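You operate a simulated robot arm through the tools that you are given. There is no shell and no other tool. Be economical: measure what you need, move in short steps, check, and stop when the job is done.

The job below is to be done with a simulated robot arm. You get a single attempt, and the scene is never put back.

JOB
Put the teal cup in the inside of the keep tray. Open the second right drawer from the top, fetch the note pad and set it in the inside from the top of the second right drawer, then shut the drawer. Put the ink block marked "soft" from the blue table top on the green mat and the ink block labelled "bold" on the lower glass shelf. Stack the blue-band carton labelled "labels" from the blue table top on top of the blue-band carton labelled "cloths". The order is free. Set down upright: ink block.

It is judged by the outcome, as a careful person would: the job done as asked, and still so three seconds after it is handed in. It fails if anything else is knocked over, pushed out of place, dropped, spilled or broken. Flat cloth is picked up by pressing the open fingertips on it (5 to 10 N) and closing them slowly along it; thin cloth reads only 2 to 8 mm in the jaws.

ROBOT AND FRAMES
A 6-joint arm with a two-finger parallel gripper on a trunk, on a base that drives. Base frame: it is fixed to the floor where the robot stands at the start and does not move with it; the origin is under the middle of the robot, x ahead of it, y to its left, z up; the surface under the hand at the start is at about z = 0.88. Units: m, rad, N and s.
With the tool pointing down near the work surface it reaches from about 0.28 to 0.68 m from the robot's upright axis, wherever it stands. Its first joint turns from -2.897 to 2.897 rad. Places, roughly: blue-band carton [0.75, 0.75, 1]; green mat (23x19 cm) [2.28, 2.2, 0.8]; ink block [1, 0.25, 1]; inside of the keep tray (15x20 cm) [-1.02, -0.56, 0.94]; inside of the second right drawer [2.6, -0.8, 0.6]; lower glass shelf (172x24 cm) [0.64, -1.04, 1.28]; note pad [1, 0.75, 1]; second right drawer [2.6, -0.8, 0.6]; teal cup (10x10x8 cm) [0.5, 0, 0.9]. Payload 4.1 kg.
Tool frame: the origin (TCP) lies between the finger pads and is the grasp point; the fingertips stand 0.023 m ahead of it; z points along the fingers, y is the line along which they close. Largest opening 0.094 m; finger width 0.038, thickness 0.01; the body of the gripper, 0.054 by 0.096 m, starts 0.039 m behind the TCP.
Orientation is told as [roll, pitch, yaw] about the base's x, y, z axes, in that order, counted from this pose: with the fingers straight down and closing along the base's y, the tool's x points along the base's -x, its y along +y and its z along -z.

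CONTROLS
- The arm moves only by the tool move_arm. Its argument "moves" is a list of rows, each a list of 6 numbers: the shift along the base's x, y, z in m, then the turn, a rotation vector about the base's x, y, z in degrees. In form: [[x, y, z, wx, wy, wz], ...]. A call has 1 to 10 rows; each row shifts and turns the commanded pose from where the row before left it. "hand" is the finger opening in m, from 0 to 0.094, set as the call begins (left out, the last holds). Each row takes 0.2 s and may step no farther than 0.05 m and 0.15 rad from the row before; otherwise, or with a gripper value out of range, the whole call is refused. A pose out of reach is approached as far as the arm can. The call stops where the force on the tool passes 40 N (or 10 N more than at its start, if that is more) or the arm is blocked; 0.2 s more then pass. The fingers move at their own pace (about 0.045 m/s each) and stop on an object; they squeeze with about 33 N. The grip force told is the motor's: it shows also when the fingers shut on nothing. Time passes only in rows, and 0.2 s behind the last, so rows that do not move let the fingers close. The reply holds the time, the measured pose of the TCP, the force on the tool along the base axes, the opening and the grip force, in the units named above and with some noise, with the torque about the TCP (base axes, N m) and any sound that the robot's microphone picked up, and new pictures: "pictures" is both (left out), scene, wrist or none.
- Cameras (640 x 400 px; columns grow to the right, rows downward): "scene" is now at [0.0296, 0.1629, 1.4486]; the picture's right is [-0.03, -1.00, 0.00], its down [-0.58, 0.02, -0.81] and it looks along [0.81, -0.02, -0.58] (base axes); focal length 292 px, centre (320, 200). "wrist" rides on the gripper at [0.086, 0.016, -0.074] in the tool frame; the picture's right is [-0.18, 0.98, 0.00], its down [-0.58, -0.11, -0.81] and it looks along [-0.79, -0.15, 0.59] (tool axes); focal length 243 px, centre (320, 200). There is no depth. A picture from a camera that has moved, and an enlarged one, comes with that camera's place and axes in the base frame and with its lens.
- move_column(by): slides the trunk up (or, below 0, down) by that many m; the arm and the scene camera ride with it, the base frame stays. It gives what a move gives, with no picture.
- drive_base(legs): drives the robot by 1 to 6 legs, each [ahead, turn to the left] in m and rad, along the robot's own axes; the way and the turn of a leg run together, so that a leg with both is an arc; at most 1.5 m and 3.142 rad a leg. The arm and the cameras ride along, it lands a little off, and it stops where it bumps. It gives what a move gives, and a new picture of the scene camera.
- pan_tilt(pan, tilt): turns the head with the scene camera to pan (to the left, within 2.705 rad either way) and tilt (down, from -0.506 to 1.204), counted from straight ahead of the robot. It gives what a move gives, and a new picture of the scene camera.
- inspect(camera, box): a new picture of the part [left, top, right, bottom] of that camera's present view, enlarged. It takes no simulated time.
- sign_off(): hands the job in; it is judged then, once.

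Work in short steps. Places have to be worked out from the pictures, the camera data and where the tool is seen: move nearer, look again, correct. Check each grasp and each placing, and mend what went wrong. You have 186 turns and 260 pictures in all, those below and enlarged ones among them. Open the gripper and draw the arm clear of the work before you hand the job in, unless the task says otherwise; then end with one line.

The tools are called after ">>>" by a JSON object that holds its "fn" and its "kwargs". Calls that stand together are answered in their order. move_arm: Moves the arm, as the interface text tells. Its arguments: {"type":"object","properties":{"moves":{"type":"array","items":{"type":"array","items":{"type":"number"}}},"hand":{"type":"number"},"pictures":{"type":"string","enum":["both","scene","wrist","none"]}},"required":["moves"]} The other tools are called the same way: move_column (by) slides the trunk up or down; drive_base (legs) drives the base; pan_tilt (pan, tilt) turns the head that bears the scene camera; inspect (camera, box) takes an enlarged picture of a part of a camera's view; sign_off () hands the job in.

At the start:

```text
t: 0.0
eef_pos: [0.4018, 0.1551, 1.1545]
orientation: [0.0, 0.0, 0.0]
wrist_force: [-1.1, -0.5, 0.0]
wrist_torque: [0.01, -0.02, -0.03]
opening: 0.0938
grasp_force: 0.0
trunk travel left (down, up): [-0.4, 0.19]
robot x, y, heading: [0.0022, -0.0006, 0.002]
head pan, tilt: [-0.028, 0.623]
```

scene: 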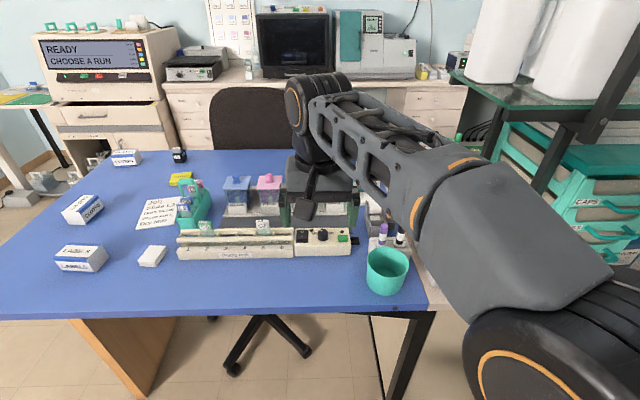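
wrist: 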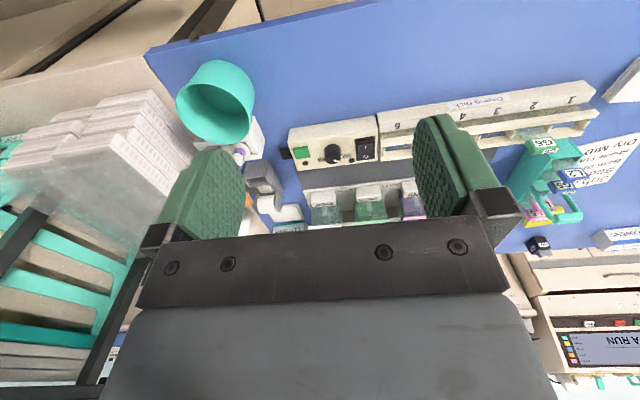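

I'll look closely at the table to identify objects before moving.

>>> {"fn": "inspect", "kwargs": {"camera": "scene", "box": [30, 130, 230, 280]}}

>>> {"fn": "inspect", "kwargs": {"camera": "scene", "box": [210, 160, 450, 310]}}

```text
2.67 times, centred on (130, 205) of scene
camera zoom: at [0.0296, 0.1629, 1.4486], right [-0.03, -1.0, 0.0], down [-0.58, 0.02, -0.81], along [0.81, -0.02, -0.58], focal length 780 px, centre (827, 187)
```

zoom: 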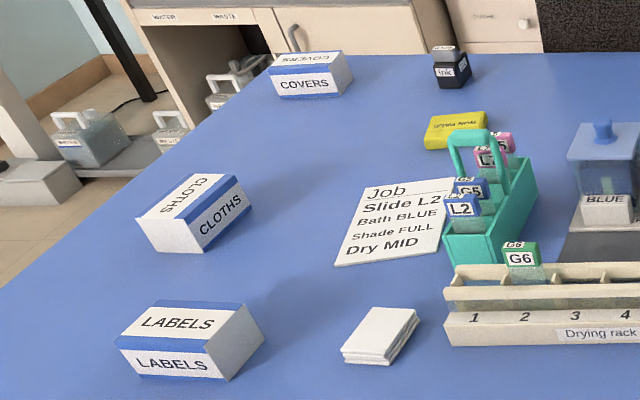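

```text
2.67 times, centred on (330, 235) of scene
camera zoom: at [0.0296, 0.1629, 1.4486], right [-0.03, -1.0, 0.0], down [-0.58, 0.02, -0.81], along [0.81, -0.02, -0.58], focal length 780 px, centre (293, 107)
```

zoom: 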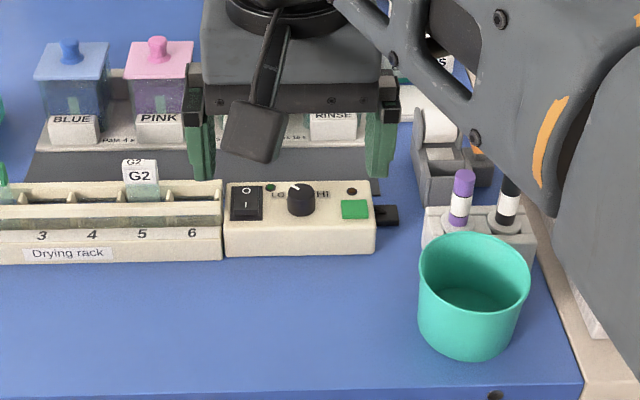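

Cup is near (0.49, 0.0). I'll zoom on the ink block and notes, then survey the room with the head.

>>> {"fn": "inspect", "kwargs": {"camera": "scene", "box": [155, 140, 219, 180]}}

>>> {"fn": "pan_tilt", "kwargs": {"pan": -1.2, "tilt": 0.4}}

>>> {"fn": "pan_tilt", "kwargs": {"pan": -2.4, "tilt": 0.5}}

>>> {"fn": "pan_tilt", "kwargs": {"pan": 0.9, "tilt": 0.3}}

```text
10.00 times, centred on (187, 160) of scene
camera zoom: at [0.0296, 0.1629, 1.4486], right [-0.03, -1.0, 0.0], down [-0.58, 0.02, -0.81], along [0.81, -0.02, -0.58], focal length 2924 px, centre (1650, 600)
```

zoom: 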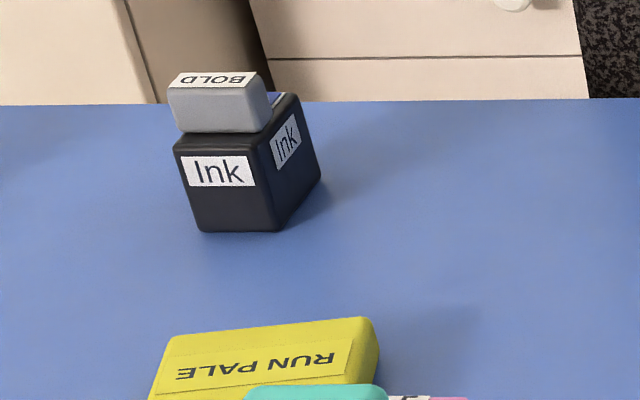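

```text
t: 1.4
eef_pos: [0.4005, 0.1557, 1.1543]
orientation: [-0.001, 0.001, 0.0]
wrist_force: [0.3, -0.4, 1.0]
wrist_torque: [-0.01, -0.05, 0.03]
opening: 0.094
grasp_force: 0.0
trunk travel left (down, up): [-0.4, 0.19]
robot x, y, heading: [-0.0016, -0.0004, -0.002]
head pan, tilt: [-1.201, 0.4]
camera scene: at [-0.0245, 0.079, 1.4688], right [-0.93, -0.36, 0.0], down [-0.14, 0.36, -0.92], along [0.33, -0.86, -0.39], focal length 292 px, centre (320, 200)
```

scene: 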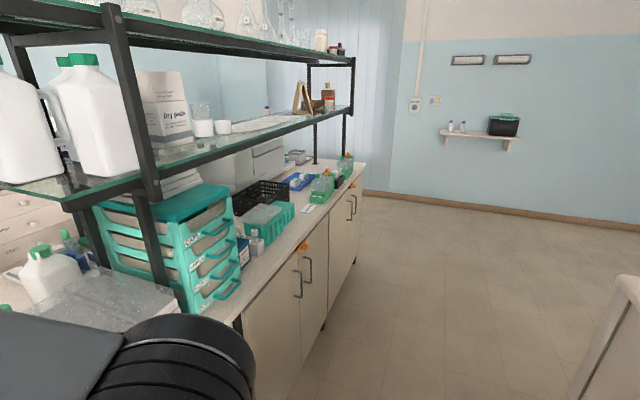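

```text
t: 2.8
eef_pos: [0.4011, 0.155, 1.1561]
orientation: [0.001, 0.001, 0.0]
wrist_force: [-0.9, -0.3, 0.0]
wrist_torque: [-0.05, 0.01, -0.02]
opening: 0.0941
grasp_force: 0.1
trunk travel left (down, up): [-0.4, 0.19]
robot x, y, heading: [-0.0039, -0.0005, 0.005]
head pan, tilt: [-2.4, 0.499]
camera scene: at [-0.1251, 0.1038, 1.4597], right [-0.68, 0.74, 0.0], down [0.35, 0.32, -0.88], along [-0.65, -0.59, -0.48], focal length 292 px, centre (320, 200)
```

scene: 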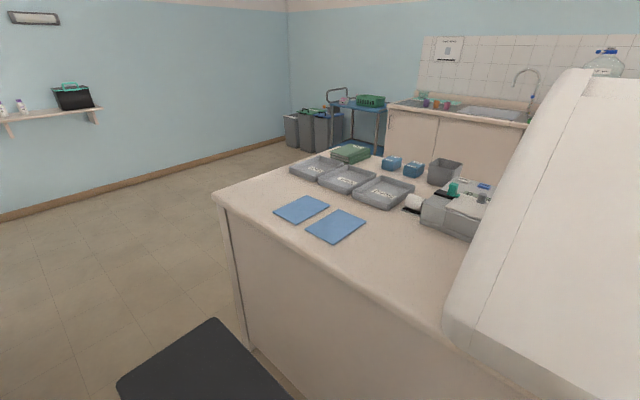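

```text
t: 5.6
eef_pos: [0.4012, 0.1549, 1.1547]
orientation: [0.0, -0.001, -0.001]
wrist_force: [-0.1, -0.2, 0.2]
wrist_torque: [0.0, 0.0, 0.0]
opening: 0.094
grasp_force: 0.1
trunk travel left (down, up): [-0.4, 0.19]
robot x, y, heading: [0.0034, 0.0025, 0.003]
head pan, tilt: [0.901, 0.3]
camera scene: at [0.0, 0.2385, 1.4781], right [0.78, -0.62, 0.0], down [-0.18, -0.23, -0.96], along [0.59, 0.75, -0.3], focal length 292 px, centre (320, 200)
```

scene: 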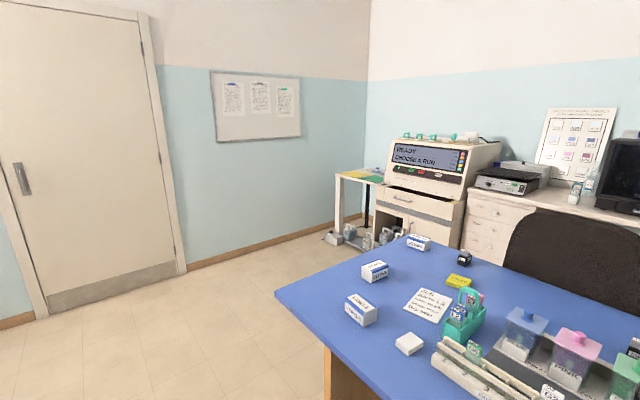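

I need a better overview: raise the trunk, and look ahead-right for the drawer side and the "soft" ink block.

>>> {"fn": "move_column", "kwargs": {"by": 0.19}}

>>> {"fn": "pan_tilt", "kwargs": {"pan": -0.55, "tilt": 0.4}}

>>> {"fn": "pan_tilt", "kwargs": {"pan": 0.2, "tilt": 0.4}}

```text
t: 7.7
eef_pos: [0.4017, 0.1561, 1.3446]
orientation: [0.001, 0.0, 0.0]
wrist_force: [0.1, -0.5, 0.1]
wrist_torque: [-0.03, 0.02, 0.0]
opening: 0.094
grasp_force: 0.0
trunk travel left (down, up): [-0.59, 0.0]
robot x, y, heading: [0.0027, -0.0007, 0.003]
head pan, tilt: [0.901, 0.3]
```

```text
t: 9.2
eef_pos: [0.4013, 0.1549, 1.3448]
orientation: [0.0, -0.003, 0.0]
wrist_force: [0.6, 0.1, 0.3]
wrist_torque: [0.01, 0.0, 0.0]
opening: 0.0941
grasp_force: 0.1
trunk travel left (down, up): [-0.59, 0.0]
robot x, y, heading: [0.0013, -0.0008, -0.002]
head pan, tilt: [-0.55, 0.4]
camera scene: at [0.021, 0.117, 1.6588], right [-0.52, -0.85, 0.0], down [-0.33, 0.2, -0.92], along [0.79, -0.48, -0.39], focal length 292 px, centre (320, 200)
```

scene: 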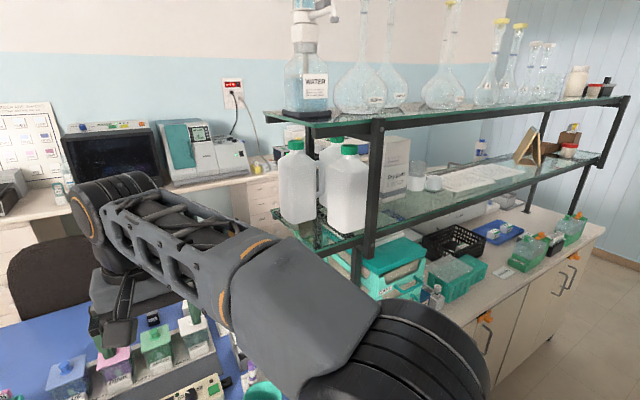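

```text
t: 10.3
eef_pos: [0.4014, 0.1547, 1.3447]
orientation: [0.001, 0.0, 0.001]
wrist_force: [0.2, -0.6, -0.2]
wrist_torque: [0.0, -0.01, -0.01]
opening: 0.094
grasp_force: 0.1
trunk travel left (down, up): [-0.59, 0.0]
robot x, y, heading: [0.0011, 0.006, -0.001]
head pan, tilt: [0.201, 0.4]
camera scene: at [0.0328, 0.1837, 1.6588], right [0.2, -0.98, 0.0], down [-0.38, -0.08, -0.92], along [0.9, 0.18, -0.39], focal length 292 px, centre (320, 200)
```

scene: 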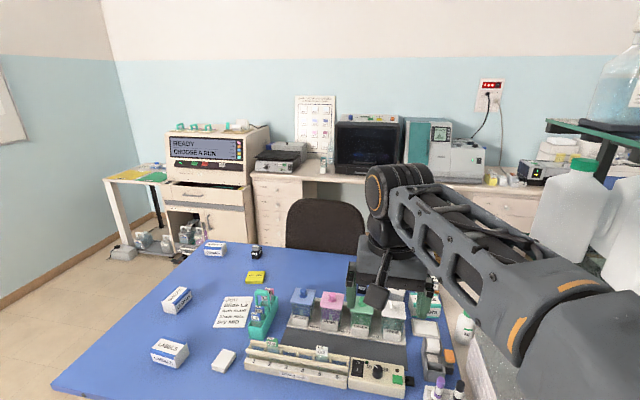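

A black block (probably the "soft" ink) is visible past the basins. First the cup: lower the trunk back and position over the cup's left wall.

>>> {"fn": "inspect", "kwargs": {"camera": "scene", "box": [150, 230, 310, 330]}}

>>> {"fn": "move_column", "kwargs": {"by": -0.19}}

>>> {"fn": "pan_tilt", "kwargs": {"pan": -0.3, "tilt": 0.8}}

>>> {"fn": "move_arm", "kwargs": {"moves": [[0.03, -0.035, 0, 0, 0, 0], [0.03, -0.035, -0.02, 0, 0, 0], [0.02, -0.03, -0.03, 0, 0, 0], [0, 0, 0, 0, 0, 0]], "hand": 0.06}}

```text
4.00 times, centred on (230, 280) of scene
camera zoom: at [0.0328, 0.1837, 1.6588], right [0.2, -0.98, 0.0], down [-0.38, -0.08, -0.92], along [0.9, 0.18, -0.39], focal length 1170 px, centre (680, -120)
```

zoom: 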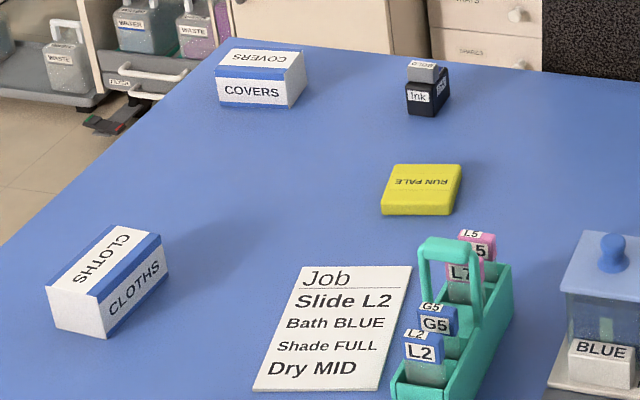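

```text
t: 12.4
eef_pos: [0.4008, 0.1553, 1.1552]
orientation: [0.0, 0.0, -0.001]
wrist_force: [0.6, 0.1, 1.4]
wrist_torque: [0.03, 0.05, -0.01]
opening: 0.0939
grasp_force: 0.1
trunk travel left (down, up): [-0.4, 0.19]
robot x, y, heading: [0.0033, -0.0029, -0.004]
head pan, tilt: [0.201, 0.4]
```

```text
t: 13.3
eef_pos: [0.4002, 0.1562, 1.1541]
orientation: [0.001, 0.0, 0.001]
wrist_force: [-0.1, 0.0, -0.3]
wrist_torque: [-0.02, -0.03, -0.02]
opening: 0.0938
grasp_force: 0.2
trunk travel left (down, up): [-0.4, 0.19]
robot x, y, heading: [0.0028, 0.0011, 0.002]
head pan, tilt: [-0.3, 0.799]
camera scene: at [0.0191, 0.1415, 1.4338], right [-0.29, -0.96, 0.0], down [-0.68, 0.21, -0.7], along [0.67, -0.21, -0.72], focal length 292 px, centre (320, 200)
```

scene: 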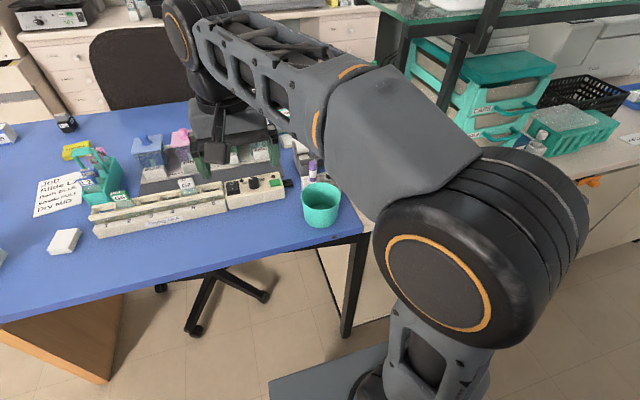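

```text
refused: row 2 steps farther than a row can; nothing moved
```

Cup centre is about (0.485, -0.003), rim z ≈ 0.96. Move above its left wall in smaller steps.

>>> {"fn": "move_arm", "kwargs": {"moves": [[0.025, -0.03, -0.02, 0, 0, 0], [0.03, -0.03, -0.02, 0, 0, 0], [0.03, -0.03, -0.02, 0, 0, 0], [0, -0.018, -0.03, 0, 0, 0], [0, 0, -0.02, 0, 0, 0], [0, 0, 0, 0, 0, 0]], "hand": 0.06}}

```text
t: 14.7
eef_pos: [0.484, 0.0481, 1.0435]
orientation: [0.001, 0.0, 0.001]
wrist_force: [0.8, -0.2, -0.7]
wrist_torque: [-0.01, 0.01, -0.05]
opening: 0.0602
grasp_force: 0.0
trunk travel left (down, up): [-0.4, 0.19]
robot x, y, heading: [-0.0014, -0.0006, -0.001]
head pan, tilt: [-0.3, 0.799]
camera scene: at [0.0191, 0.1415, 1.4337], right [-0.3, -0.96, 0.0], down [-0.68, 0.21, -0.7], along [0.67, -0.21, -0.72], focal length 292 px, centre (320, 200)
camera wrist: at [0.3973, 0.0654, 1.1192], right [0.18, 0.98, 0.0], down [0.58, -0.11, 0.81], along [0.79, -0.15, -0.59], focal length 243 px, centre (320, 200)
```

scene: 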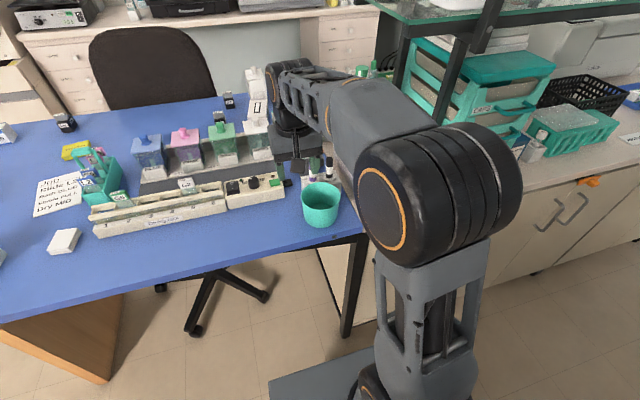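
wrist: 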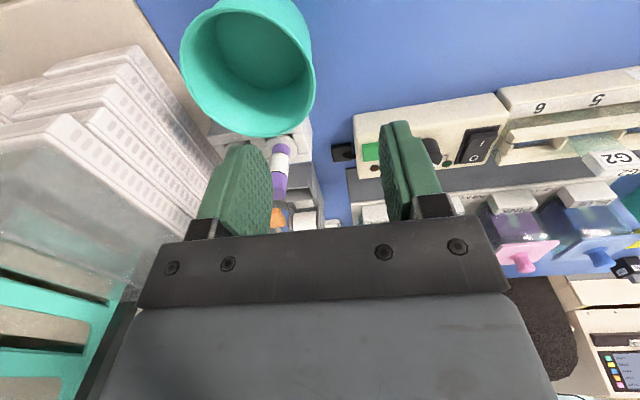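

Wrist and scene estimates differ slightly; zoom to resolve the rim.

>>> {"fn": "inspect", "kwargs": {"camera": "wrist", "box": [160, 0, 352, 150]}}

>>> {"fn": "inspect", "kwargs": {"camera": "scene", "box": [220, 80, 380, 240]}}

```text
2.67 times, centred on (256, 75) of wrist
camera zoom: at [0.3973, 0.0654, 1.1192], right [0.18, 0.98, 0.0], down [0.58, -0.11, 0.81], along [0.79, -0.15, -0.59], focal length 647 px, centre (491, 533)
```

zoom: 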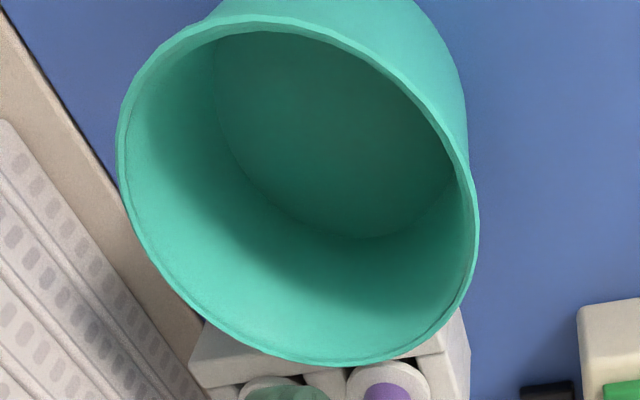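

```text
2.50 times, centred on (300, 160) of scene
camera zoom: at [0.0191, 0.1415, 1.4337], right [-0.3, -0.96, 0.0], down [-0.68, 0.21, -0.7], along [0.67, -0.21, -0.72], focal length 731 px, centre (370, 300)
```

zoom: 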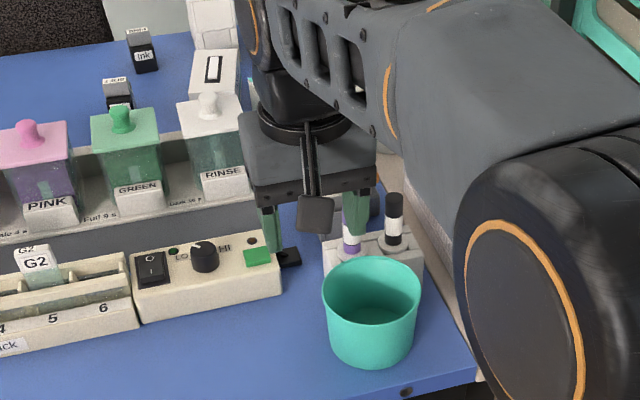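

Cup centre ≈ (0.48, -0.002), rim z ≈ 0.95, diameter ≈ 0.09. Descend partway over the left wall and check.

>>> {"fn": "move_arm", "kwargs": {"moves": [[-0.003, -0.004, -0.03, 0, 0, 0], [0, 0, -0.025, 0, 0, 0], [0, 0, 0, 0, 0, 0]]}}

```text
t: 15.5
eef_pos: [0.4828, 0.0454, 0.9892]
orientation: [0.0, 0.001, 0.0]
wrist_force: [0.6, 0.3, -0.2]
wrist_torque: [0.02, 0.0, 0.01]
opening: 0.0601
grasp_force: 0.1
trunk travel left (down, up): [-0.4, 0.19]
robot x, y, heading: [0.0, 0.0024, 0.001]
head pan, tilt: [-0.3, 0.799]
camera scene: at [0.0192, 0.1415, 1.4337], right [-0.3, -0.96, 0.0], down [-0.68, 0.21, -0.7], along [0.67, -0.21, -0.72], focal length 292 px, centre (320, 200)
camera wrist: at [0.3947, 0.0623, 1.0632], right [0.18, 0.98, 0.0], down [0.58, -0.11, 0.81], along [0.79, -0.15, -0.59], focal length 243 px, centre (320, 200)
```

scene: 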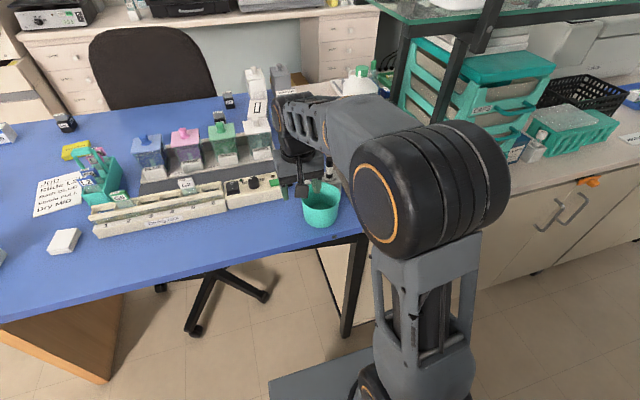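
wrist: 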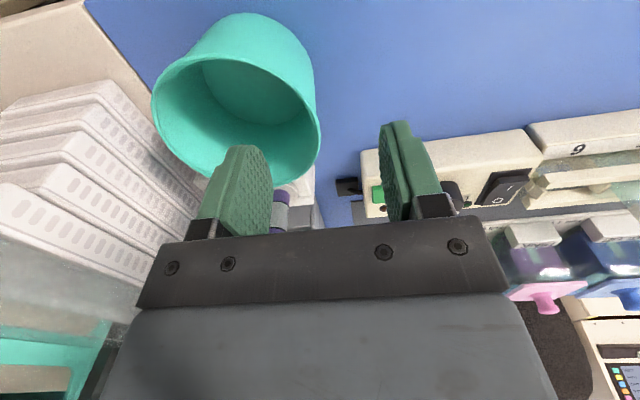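

The wall edge is at y≈0.045, centred between the fingers. Descend and close.

>>> {"fn": "move_arm", "kwargs": {"moves": [[-0.003, 0, -0.025, 0, 0, 0], [0, 0, -0.025, 0, 0, 0], [0, 0, 0, 0, 0, 0]], "pictures": "wrist"}}

>>> {"fn": "move_arm", "kwargs": {"moves": [[0, 0, 0, 0, 0, 0], [0, 0, 0, 0, 0, 0], [0, 0, 0, 0, 0, 0], [0, 0, 0, 0, 0, 0], [0, 0, 0, 0, 0, 0]], "hand": 0, "pictures": "wrist"}}

```text
t: 16.3
eef_pos: [0.4801, 0.0435, 0.9409]
orientation: [0.001, -0.001, -0.001]
wrist_force: [0.1, 0.1, -0.4]
wrist_torque: [0.02, 0.01, -0.01]
opening: 0.06
grasp_force: 0.0
trunk travel left (down, up): [-0.4, 0.19]
robot x, y, heading: [-0.0014, -0.0019, 0.003]
head pan, tilt: [-0.3, 0.799]
camera wrist: at [0.3923, 0.0608, 1.0137], right [0.18, 0.98, 0.0], down [0.58, -0.11, 0.81], along [0.79, -0.15, -0.59], focal length 243 px, centre (320, 200)
```

wrist: 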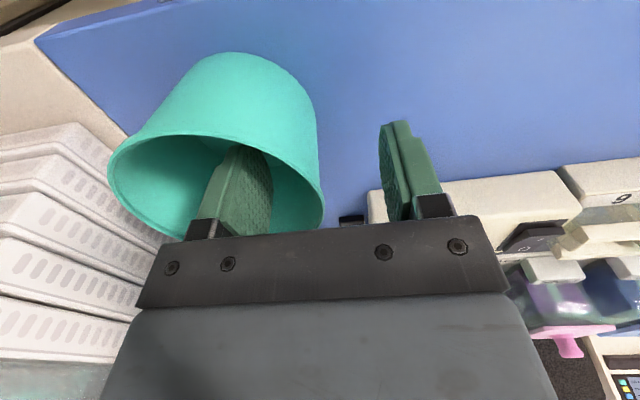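

```text
t: 17.5
eef_pos: [0.48, 0.0435, 0.9417]
orientation: [0.0, -0.004, 0.0]
wrist_force: [1.0, -2.9, 12.2]
wrist_torque: [-1.15, 0.04, 0.11]
opening: 0.0077
grasp_force: 32.4
trunk travel left (down, up): [-0.4, 0.19]
robot x, y, heading: [-0.001, -0.0019, 0.003]
head pan, tilt: [-0.3, 0.799]
camera wrist: at [0.392, 0.0603, 1.0149], right [0.18, 0.98, 0.0], down [0.58, -0.11, 0.81], along [0.79, -0.15, -0.59], focal length 243 px, centre (320, 200)
```

wrist: 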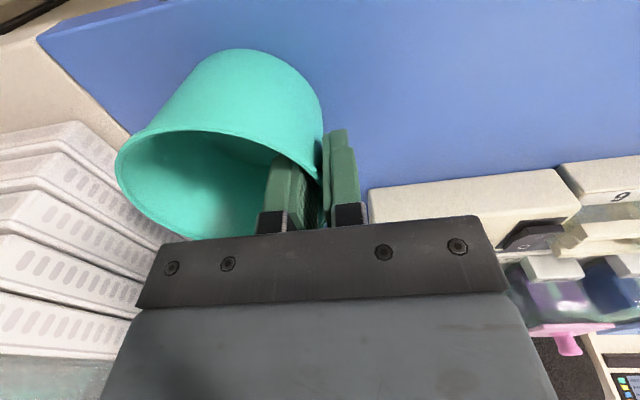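

Gripped (7.7 mm with tapered wall). Lift straight up gently.

>>> {"fn": "move_arm", "kwargs": {"moves": [[0, 0, 0.02, 0, 0, 0], [0, 0, 0.03, 0, 0, 0], [0, 0, 0.04, 0, 0, 0], [0, 0, 0.04, 0, 0, 0], [-0.03, 0.0, 0.03, 0, 0, 0], [-0.03, 0.0, 0.03, 0, 0, 0]]}}

```text
t: 18.9
eef_pos: [0.4196, 0.0451, 1.1308]
orientation: [-0.001, 0.0, 0.0]
wrist_force: [0.3, -0.1, 0.1]
wrist_torque: [-0.01, 0.03, -0.01]
opening: 0.0062
grasp_force: 33.0
trunk travel left (down, up): [-0.4, 0.19]
robot x, y, heading: [-0.0019, 0.0001, -0.001]
head pan, tilt: [-0.3, 0.799]
camera scene: at [0.0188, 0.1414, 1.4337], right [-0.3, -0.96, 0.0], down [-0.68, 0.21, -0.7], along [0.67, -0.21, -0.72], focal length 292 px, centre (320, 200)
camera wrist: at [0.3323, 0.0631, 1.2044], right [0.18, 0.98, 0.0], down [0.58, -0.11, 0.81], along [0.79, -0.15, -0.59], focal length 243 px, centre (320, 200)
```

scene: 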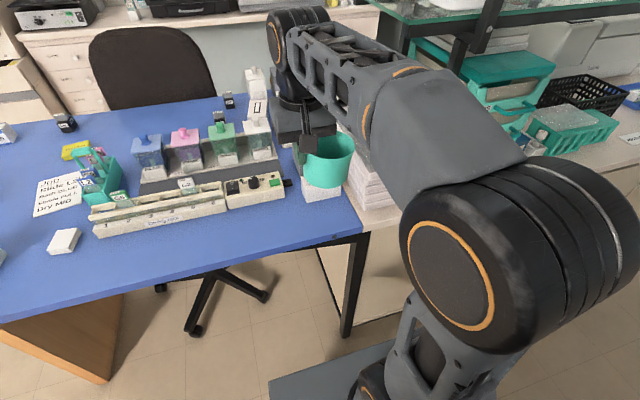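
wrist: 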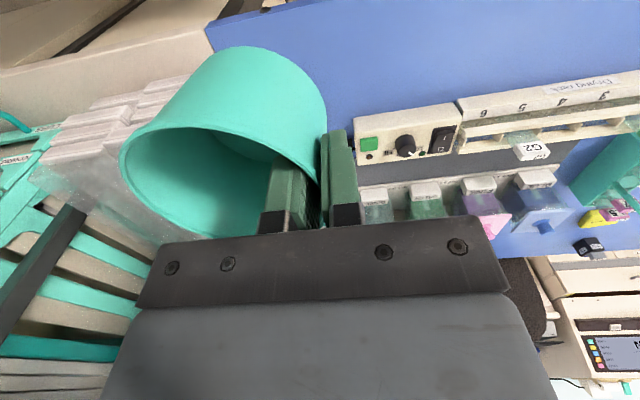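

Cup is held. Pull it in closer, then look back at the trays.

>>> {"fn": "move_arm", "kwargs": {"moves": [[-0.03, 0.0, 0.02, 0, 0, 0], [-0.03, 0.0, 0.02, 0, 0, 0], [-0.02, 0.0, 0.0, 0, 0, 0]], "pictures": "none"}}

>>> {"fn": "pan_tilt", "kwargs": {"pan": -2.6, "tilt": 0.55}}

>>> {"fn": "inspect", "kwargs": {"camera": "scene", "box": [180, 100, 420, 250]}}

>>> {"fn": "pan_tilt", "kwargs": {"pan": -2.4, "tilt": 1.2}}

```text
t: 19.7
eef_pos: [0.3393, 0.045, 1.1711]
orientation: [0.0, -0.001, 0.001]
wrist_force: [0.4, 0.7, -0.8]
wrist_torque: [0.0, 0.0, -0.02]
opening: 0.0064
grasp_force: 32.6
trunk travel left (down, up): [-0.4, 0.19]
robot x, y, heading: [-0.0025, 0.0017, 0.002]
head pan, tilt: [-0.3, 0.799]
```

```text
t: 21.9
eef_pos: [0.3397, 0.0446, 1.1712]
orientation: [0.002, 0.0, 0.001]
wrist_force: [0.1, -0.5, -0.4]
wrist_torque: [-0.02, -0.01, 0.01]
opening: 0.0062
grasp_force: 32.6
trunk travel left (down, up): [-0.4, 0.19]
robot x, y, heading: [-0.0006, 0.0006, 0.005]
head pan, tilt: [-2.601, 0.55]
camera scene: at [-0.135, 0.119, 1.4551], right [-0.52, 0.86, 0.0], down [0.45, 0.27, -0.85], along [-0.73, -0.44, -0.52], focal length 292 px, centre (320, 200)
```

scene: 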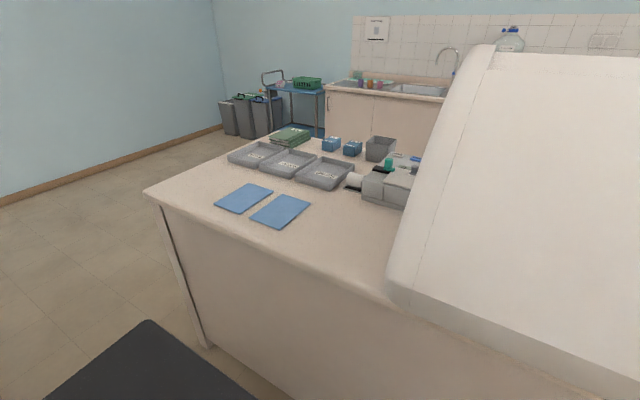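

```text
2.67 times, centred on (300, 175) of scene
camera zoom: at [-0.135, 0.119, 1.4551], right [-0.52, 0.86, 0.0], down [0.45, 0.27, -0.85], along [-0.73, -0.44, -0.52], focal length 780 px, centre (373, 267)
```

zoom: 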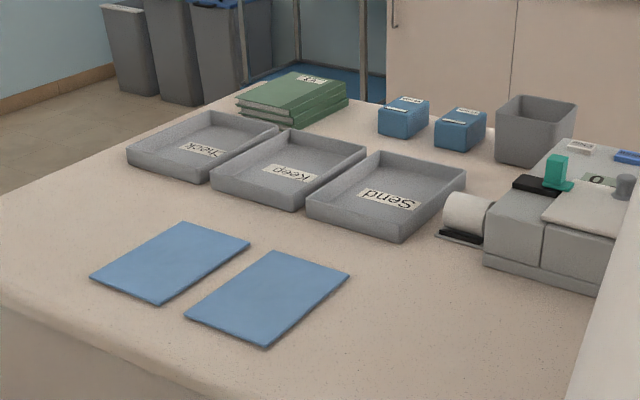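

```text
t: 22.9
eef_pos: [0.3409, 0.0445, 1.172]
orientation: [-0.002, -0.001, -0.001]
wrist_force: [0.0, -0.4, 0.4]
wrist_torque: [0.03, 0.0, 0.03]
opening: 0.0063
grasp_force: 32.6
trunk travel left (down, up): [-0.4, 0.19]
robot x, y, heading: [0.0008, -0.0036, 0.001]
head pan, tilt: [-2.4, 1.201]
camera scene: at [-0.0993, 0.1275, 1.4061], right [-0.68, 0.74, 0.0], down [0.69, 0.63, -0.36], along [-0.27, -0.25, -0.93], focal length 292 px, centre (320, 200)
```

scene: 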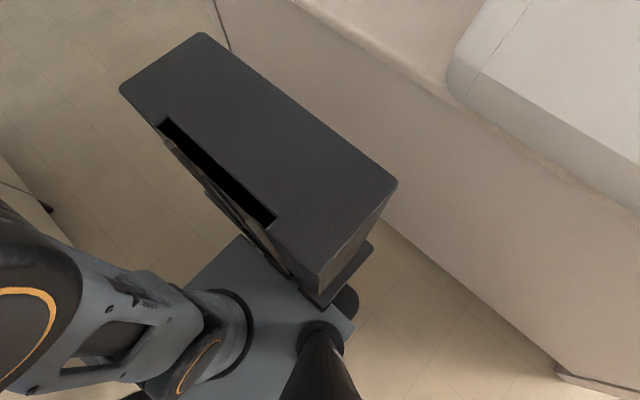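

The middle tray is "Keep". I'll park parallel to that bench (right side to it): turn right, back up, then an S-curve toward it.

>>> {"fn": "drive_base", "kwargs": {"legs": [[-0.05, 0], [0, -1.571], [-0.3, 0]]}}

>>> {"fn": "pan_tilt", "kwargs": {"pan": -1.2, "tilt": 0.7}}

```text
t: 29.3
eef_pos: [-0.0058, -0.0447, 1.1711]
orientation: [0.0, 0.0, -1.571]
wrist_force: [-0.7, 0.1, -0.4]
wrist_torque: [0.01, 0.02, 0.01]
opening: 0.0061
grasp_force: 33.5
trunk travel left (down, up): [-0.4, 0.19]
robot x, y, heading: [-0.0518, 0.2939, -1.569]
head pan, tilt: [-2.4, 1.201]
camera scene: at [0.0803, 0.3945, 1.406], right [0.74, 0.68, 0.0], down [0.63, -0.69, -0.36], along [-0.24, 0.27, -0.93], focal length 292 px, centre (320, 200)
```

scene: 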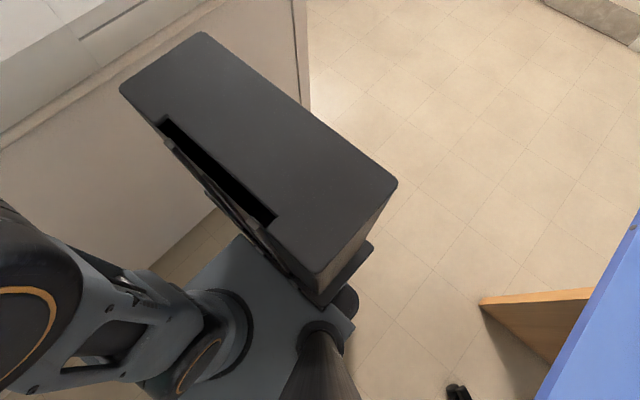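

```text
t: 30.7
eef_pos: [-0.0053, -0.0457, 1.171]
orientation: [0.0, 0.0, -1.57]
wrist_force: [-0.8, 0.8, 0.5]
wrist_torque: [-0.01, -0.01, -0.01]
opening: 0.0065
grasp_force: 33.0
trunk travel left (down, up): [-0.4, 0.19]
robot x, y, heading: [-0.0513, 0.2923, -1.572]
head pan, tilt: [-1.201, 0.7]
camera scene: at [0.0389, 0.3226, 1.442], right [-0.36, 0.93, 0.0], down [0.6, 0.23, -0.76], along [-0.71, -0.28, -0.64], focal length 292 px, centre (320, 200)
```

scene: 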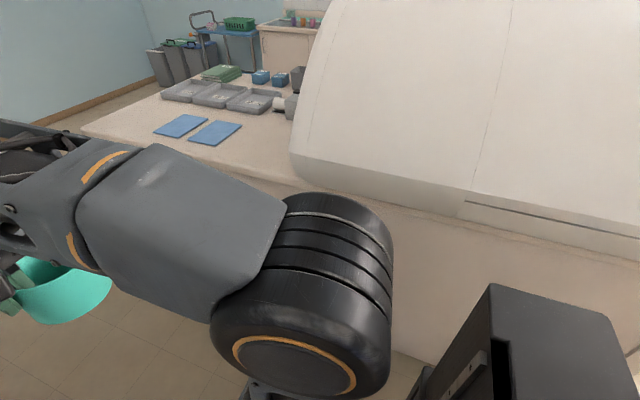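

Back up further and take a gentle S-curve to end about x=-0.32, y=-0.55 facing -y.

>>> {"fn": "drive_base", "kwargs": {"legs": [[-0.5, 0], [0.684, -0.4], [0.684, 0.4]]}}

```text
t: 40.3
eef_pos: [-0.2895, -0.8469, 1.1712]
orientation: [0.0, 0.001, -1.579]
wrist_force: [0.6, 0.9, -0.7]
wrist_torque: [0.04, -0.04, 0.0]
opening: 0.0062
grasp_force: 33.0
trunk travel left (down, up): [-0.4, 0.19]
robot x, y, heading: [-0.3293, -0.5032, -1.58]
head pan, tilt: [-1.201, 0.7]
camera scene: at [-0.2405, -0.4792, 1.442], right [-0.35, 0.94, 0.0], down [0.6, 0.23, -0.77], along [-0.72, -0.27, -0.64], focal length 292 px, centre (320, 200)
```

scene: 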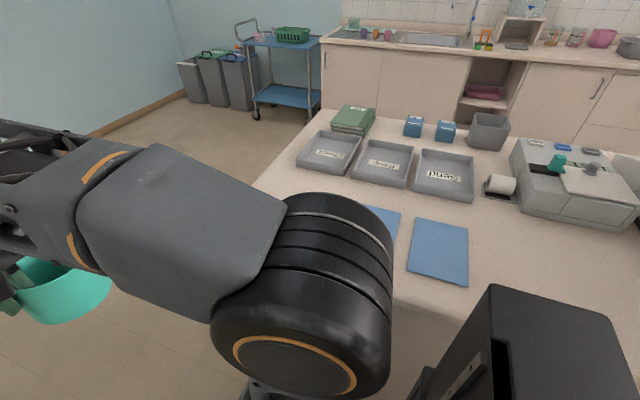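

Keep tray centre ≈ (-1.04, -0.56). Swing the arm to the right side around the robot axis.

>>> {"fn": "move_arm", "kwargs": {"moves": [[-0.0476, -0.0022, 0, 0, 0, -7.9], [-0.0475, 0.0043, 0, 0, 0, -7.9], [-0.0464, 0.0109, 0, 0, 0, -7.9], [-0.0445, 0.0171, 0, 0, 0, -7.9], [-0.0417, 0.0231, 0, 0, 0, -7.9], [-0.0382, 0.0286, 0, 0, 0, -7.9]], "pictures": "scene"}}

>>> {"fn": "move_arm", "kwargs": {"moves": [[-0.0338, 0.0335, 0, 0, 0, -7.9], [-0.029, 0.0379, 0, 0, 0, -7.9], [-0.0234, 0.0415, 0, 0, 0, -7.9], [-0.0175, 0.0444, 0, 0, 0, -7.9], [-0.0112, 0.0463, 0, 0, 0, -7.9], [0, 0, 0, 0, 0, -2.5]]}}

```text
t: 41.7
eef_pos: [-0.5554, -0.7648, 1.1711]
orientation: [0.0, 0.001, -2.411]
wrist_force: [-0.5, 0.7, -0.2]
wrist_torque: [0.0, -0.02, 0.0]
opening: 0.0062
grasp_force: 33.2
trunk travel left (down, up): [-0.4, 0.19]
robot x, y, heading: [-0.3327, -0.5078, -1.582]
head pan, tilt: [-1.201, 0.7]
camera scene: at [-0.2408, -0.4792, 1.442], right [-0.35, 0.94, 0.0], down [0.6, 0.23, -0.76], along [-0.72, -0.27, -0.64], focal length 292 px, centre (320, 200)
```

scene: 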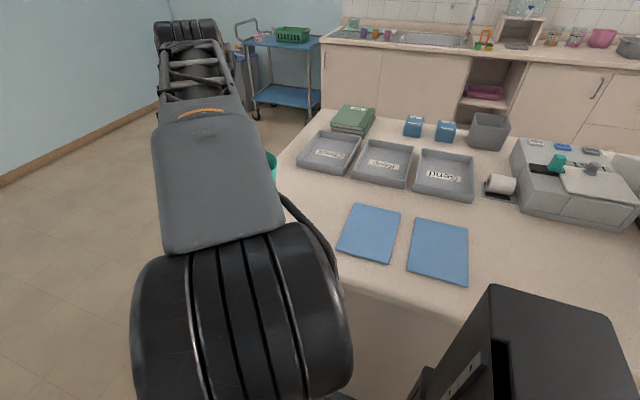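

```text
t: 43.1
eef_pos: [-0.6703, -0.5594, 1.1706]
orientation: [-0.001, 0.001, -3.143]
wrist_force: [0.2, -0.4, -0.3]
wrist_torque: [0.01, 0.01, -0.01]
opening: 0.0063
grasp_force: 32.9
trunk travel left (down, up): [-0.4, 0.19]
robot x, y, heading: [-0.3294, -0.5074, -1.577]
head pan, tilt: [-1.201, 0.7]
camera scene: at [-0.2407, -0.4788, 1.442], right [-0.35, 0.94, 0.0], down [0.6, 0.23, -0.76], along [-0.72, -0.27, -0.64], focal length 292 px, centre (320, 200)
camera wrist: at [-0.585, -0.5741, 1.2447], right [-0.18, -0.98, 0.0], down [-0.58, 0.11, 0.81], along [-0.79, 0.15, -0.59], focal length 243 px, centre (320, 200)
```

scene: 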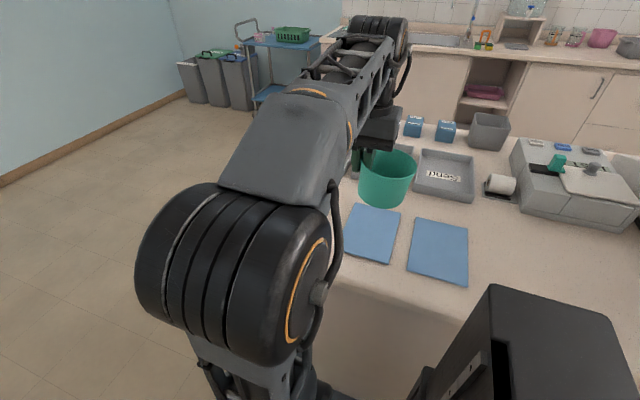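
wrist: 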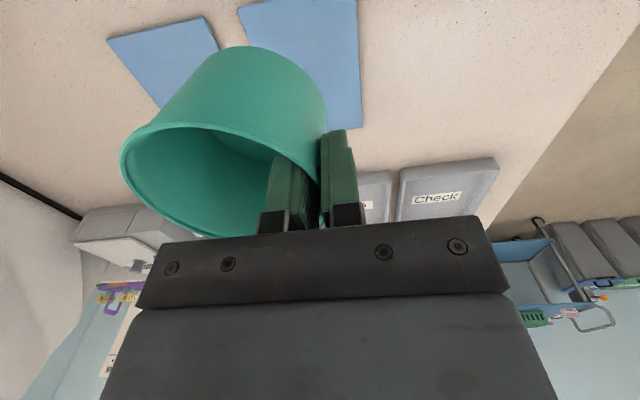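

Extend over the Keep tray (target cup centre ≈ (-0.98, -0.56)).

>>> {"fn": "move_arm", "kwargs": {"moves": [[-0.045, -0.006, 0, 0, 0, 0], [-0.045, -0.006, 0, 0, 0, 0], [-0.045, -0.006, 0, 0, 0, 0], [-0.045, -0.006, 0, 0, 0, 0], [-0.045, -0.006, 0, 0, 0, 0], [-0.045, -0.006, 0, 0, 0, 0], [-0.03, -0.006, 0, 0, 0, 0], [0, 0, -0.03, 0, 0, 0], [0, 0, -0.03, 0, 0, 0]]}}

```text
t: 45.1
eef_pos: [-0.882, -0.5924, 1.0794]
orientation: [-0.001, -0.001, -3.14]
wrist_force: [-0.1, 0.4, -1.1]
wrist_torque: [0.0, 0.01, -0.01]
opening: 0.0066
grasp_force: 32.8
out of reach, approached as far as the arm can: row 5, 6, 7
trunk travel left (down, up): [-0.4, 0.19]
robot x, y, heading: [-0.3299, -0.5043, -1.582]
head pan, tilt: [-1.201, 0.7]
camera scene: at [-0.2405, -0.4791, 1.442], right [-0.35, 0.94, 0.0], down [0.6, 0.23, -0.77], along [-0.72, -0.27, -0.64], focal length 292 px, centre (320, 200)
camera wrist: at [-0.7969, -0.6081, 1.1517], right [-0.18, -0.98, 0.0], down [-0.58, 0.11, 0.81], along [-0.79, 0.15, -0.59], focal length 243 px, centre (320, 200)
```

scene: 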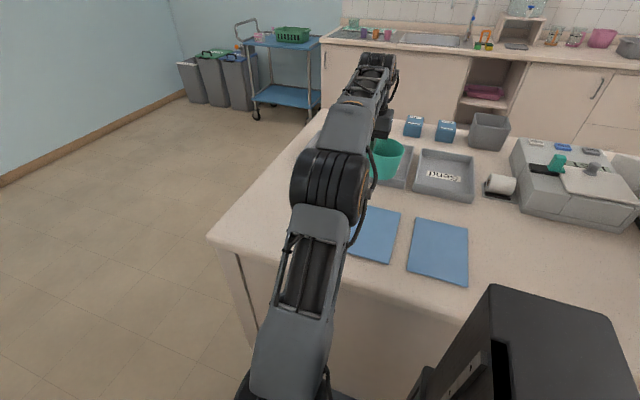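
wrist: 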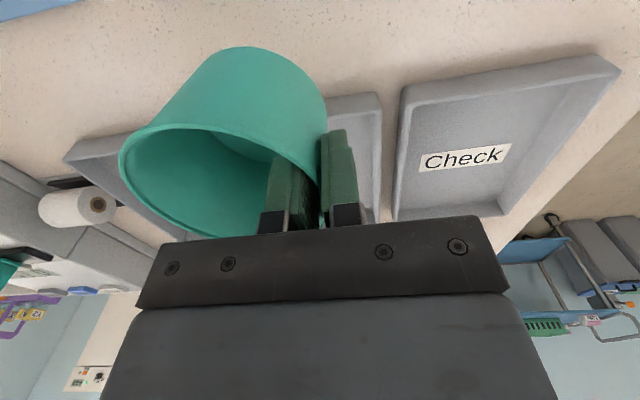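

Reach is limited at this height; lower slightly and extend further.

>>> {"fn": "move_arm", "kwargs": {"moves": [[-0.03, -0.004, -0.02, 0, 0, 0], [-0.03, -0.004, 0, 0, 0, 0], [-0.03, -0.003, 0, 0, 0, 0], [0, 0, 0, 0, 0, 0]], "pictures": "scene"}}

>>> {"fn": "inspect", "kwargs": {"camera": "scene", "box": [280, 90, 480, 215]}}

```text
t: 46.1
eef_pos: [-0.933, -0.6034, 1.0421]
orientation: [0.001, 0.0, -3.14]
wrist_force: [0.5, 0.5, -1.0]
wrist_torque: [-0.02, -0.01, 0.02]
opening: 0.0068
grasp_force: 33.4
out of reach, approached as far as the arm can: row 2, 3
trunk travel left (down, up): [-0.4, 0.19]
robot x, y, heading: [-0.3291, -0.5031, -1.576]
head pan, tilt: [-1.201, 0.7]
camera scene: at [-0.2411, -0.4791, 1.442], right [-0.35, 0.94, 0.0], down [0.6, 0.23, -0.76], along [-0.72, -0.27, -0.64], focal length 292 px, centre (320, 200)
```

scene: 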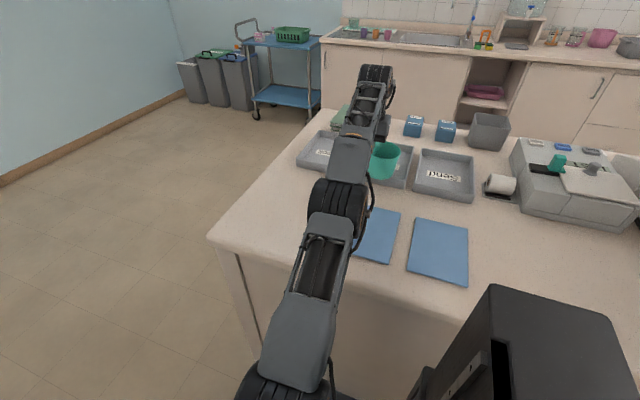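

```text
3.20 times, centred on (380, 152) of scene
camera zoom: at [-0.2411, -0.4791, 1.442], right [-0.35, 0.94, 0.0], down [0.6, 0.23, -0.76], along [-0.72, -0.27, -0.64], focal length 936 px, centre (128, 352)
```

zoom: 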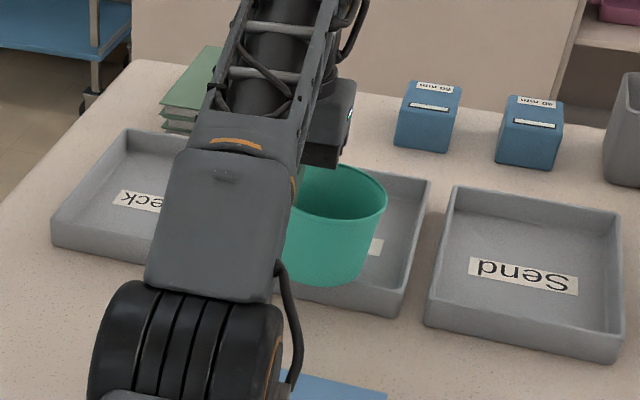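

Need more reach: raise the trunk 0.15, then drive ahead 0.1 so the tray is directly to the side.

>>> {"fn": "move_column", "kwargs": {"by": 0.15}}

>>> {"fn": "drive_base", "kwargs": {"legs": [[0.06, -0.08], [0.06, 0.06]]}}

```text
t: 47.9
eef_pos: [-0.9333, -0.6032, 1.1916]
orientation: [0.0, 0.001, -3.141]
wrist_force: [-0.4, 0.5, 0.2]
wrist_torque: [-0.01, 0.0, -0.02]
opening: 0.0067
grasp_force: 32.8
trunk travel left (down, up): [-0.55, 0.04]
robot x, y, heading: [-0.3296, -0.5061, -1.578]
head pan, tilt: [-1.201, 0.7]
```

```text
t: 49.4
eef_pos: [-0.9415, -0.713, 1.1916]
orientation: [0.0, 0.001, 3.126]
wrist_force: [-0.3, -0.4, -0.7]
wrist_torque: [0.0, -0.01, -0.01]
opening: 0.0067
grasp_force: 33.0
trunk travel left (down, up): [-0.55, 0.04]
robot x, y, heading: [-0.3362, -0.6272, -1.602]
head pan, tilt: [-1.201, 0.7]
camera scene: at [-0.2466, -0.6017, 1.592], right [-0.34, 0.94, 0.0], down [0.61, 0.22, -0.76], along [-0.72, -0.26, -0.64], focal length 292 px, centre (320, 200)
```

scene: 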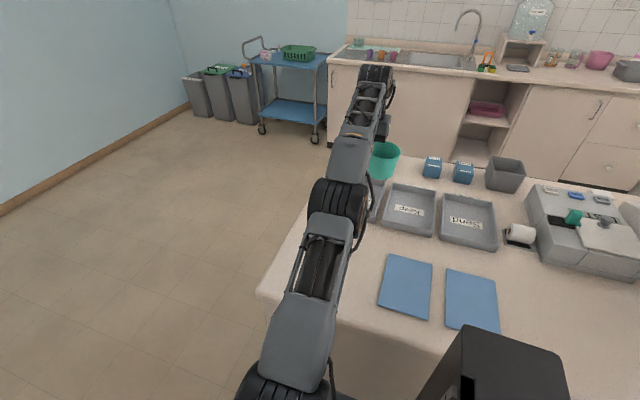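

Tray centre confirmed ≈(-1.035,-0.56). Move +y over it, lower and extend to x≈-0.99.

>>> {"fn": "move_arm", "kwargs": {"moves": [[0, 0.035, -0.03, 0, 0, 0], [0, 0.035, -0.03, 0, 0, 0], [0, 0.034, -0.03, 0, 0, 0], [-0.02, 0, -0.03, 0, 0, 0], [-0.02, 0, -0.01, 0, 0, 0.8], [-0.015, 0, 0, 0, 0, 0], [0, 0, 0, 0, 0, 0]]}}

>>> {"fn": "inspect", "kwargs": {"camera": "scene", "box": [320, 140, 520, 265]}}

```text
t: 51.0
eef_pos: [-0.9756, -0.6102, 1.0573]
orientation: [0.0, 0.001, 3.141]
wrist_force: [-0.4, -0.2, -0.5]
wrist_torque: [0.0, 0.02, -0.04]
opening: 0.0066
grasp_force: 33.1
out of reach, approached as far as the arm can: row 5, 6
trunk travel left (down, up): [-0.55, 0.04]
robot x, y, heading: [-0.3336, -0.6254, -1.603]
head pan, tilt: [-1.201, 0.7]
camera scene: at [-0.2465, -0.6004, 1.592], right [-0.34, 0.94, 0.0], down [0.61, 0.22, -0.76], along [-0.72, -0.26, -0.64], focal length 292 px, centre (320, 200)
camera wrist: at [-0.8904, -0.626, 1.1314], right [-0.19, -0.98, 0.0], down [-0.58, 0.11, 0.81], along [-0.79, 0.15, -0.59], focal length 243 px, centre (320, 200)
```

scene: 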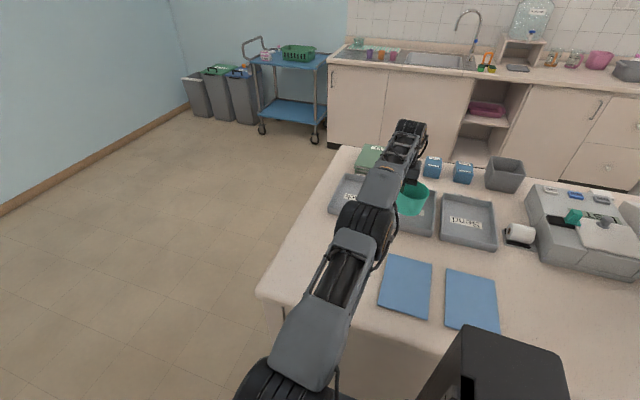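
wrist: 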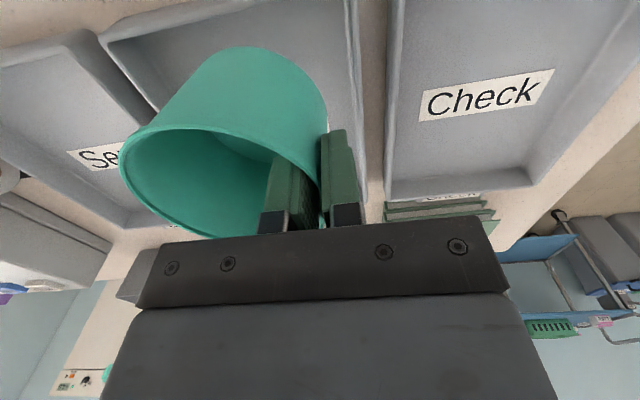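

```text
3.20 times, centred on (420, 202) of scene
camera zoom: at [-0.2465, -0.6004, 1.592], right [-0.34, 0.94, 0.0], down [0.61, 0.22, -0.76], along [-0.72, -0.26, -0.64], focal length 936 px, centre (0, 192)
```

zoom: 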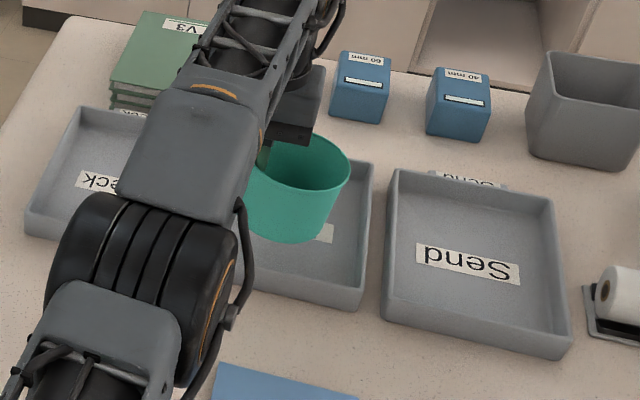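

Cup is slightly near the front rim; shift a bit out and +y while lowering just above rim height.

>>> {"fn": "move_arm", "kwargs": {"moves": [[-0.015, 0.008, -0.012, 0, 0, 0], [-0.015, 0, -0.01, 0, 0, 0], [0, 0, 0, 0, 0, 0]], "pictures": "wrist"}}

>>> {"fn": "inspect", "kwargs": {"camera": "scene", "box": [360, 160, 460, 250]}}

```text
t: 51.8
eef_pos: [-0.978, -0.6046, 1.0406]
orientation: [0.0, -0.002, 3.14]
wrist_force: [0.0, -0.1, -0.3]
wrist_torque: [0.0, -0.02, 0.0]
opening: 0.0069
grasp_force: 32.7
out of reach, approached as far as the arm can: row 1, 2
trunk travel left (down, up): [-0.55, 0.04]
robot x, y, heading: [-0.3386, -0.6254, -1.596]
head pan, tilt: [-1.201, 0.7]
camera wrist: at [-0.8924, -0.6199, 1.1153], right [-0.19, -0.98, 0.0], down [-0.58, 0.11, 0.81], along [-0.79, 0.15, -0.59], focal length 243 px, centre (320, 200)
```

wrist: 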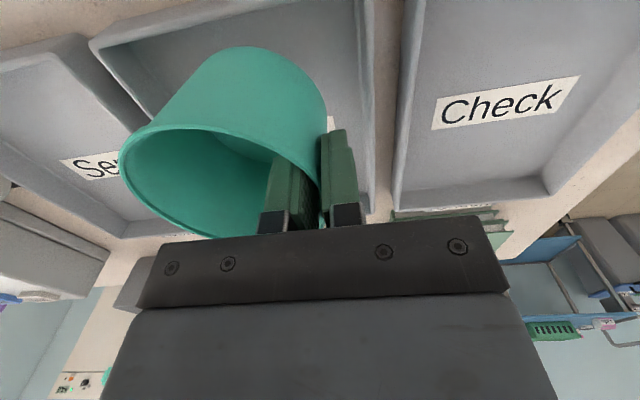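

```text
4.44 times, centred on (410, 205) of scene
camera zoom: at [-0.2467, -0.6005, 1.592], right [-0.34, 0.94, 0.0], down [0.61, 0.22, -0.76], along [-0.72, -0.26, -0.64], focal length 1299 px, centre (-80, 178)
```

zoom: 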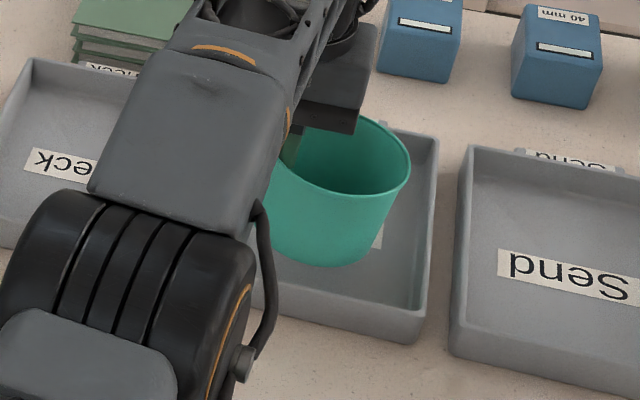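

The reach saturates ~2-3 cm short of comfortable. Lift and retract, then reposition the base slightly closer to the bench.

>>> {"fn": "move_arm", "kwargs": {"moves": [[0.02, 0, 0.04, 0, 0, 0], [0.03, 0, 0.04, 0, 0, 0], [0.03, 0, 0.04, 0, 0, 0], [0.04, 0, 0.03, 0, 0, 0], [0.04, 0, 0.02, 0, 0, 0], [0.04, 0, 0.0, 0, 0, 0], [0.04, 0, 0, 0, 0, 0]], "pictures": "none"}}

>>> {"fn": "drive_base", "kwargs": {"legs": [[-0.4, 0], [0.2, -0.12], [0.2, 0.14]]}}

```text
t: 53.4
eef_pos: [-0.7366, -0.6063, 1.2141]
orientation: [0.0, 0.0, 3.139]
wrist_force: [-0.4, 0.3, 0.4]
wrist_torque: [0.01, 0.0, -0.03]
opening: 0.0069
grasp_force: 32.8
trunk travel left (down, up): [-0.55, 0.04]
robot x, y, heading: [-0.3361, -0.6255, -1.601]
head pan, tilt: [-1.201, 0.7]
```

```text
t: 58.6
eef_pos: [-0.7594, -0.5974, 1.2129]
orientation: [-0.003, 0.0, -3.121]
wrist_force: [0.0, 0.1, -0.3]
wrist_torque: [0.0, 0.02, -0.01]
opening: 0.0067
grasp_force: 32.9
trunk travel left (down, up): [-0.55, 0.04]
robot x, y, heading: [-0.3399, -0.6089, -1.705]
head pan, tilt: [-1.201, 0.7]
stopped in leg 3: the robot was blocked; the commanded pose is now the measured one
camera scene: at [-0.2467, -0.5929, 1.592], right [-0.23, 0.97, 0.0], down [0.63, 0.15, -0.76], along [-0.74, -0.18, -0.64], focal length 292 px, centre (320, 200)
```

scene: 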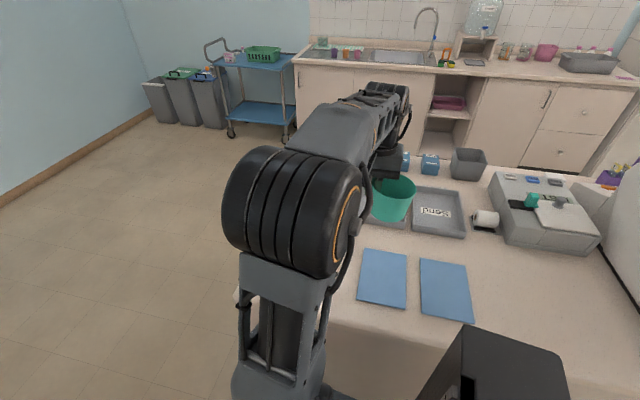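

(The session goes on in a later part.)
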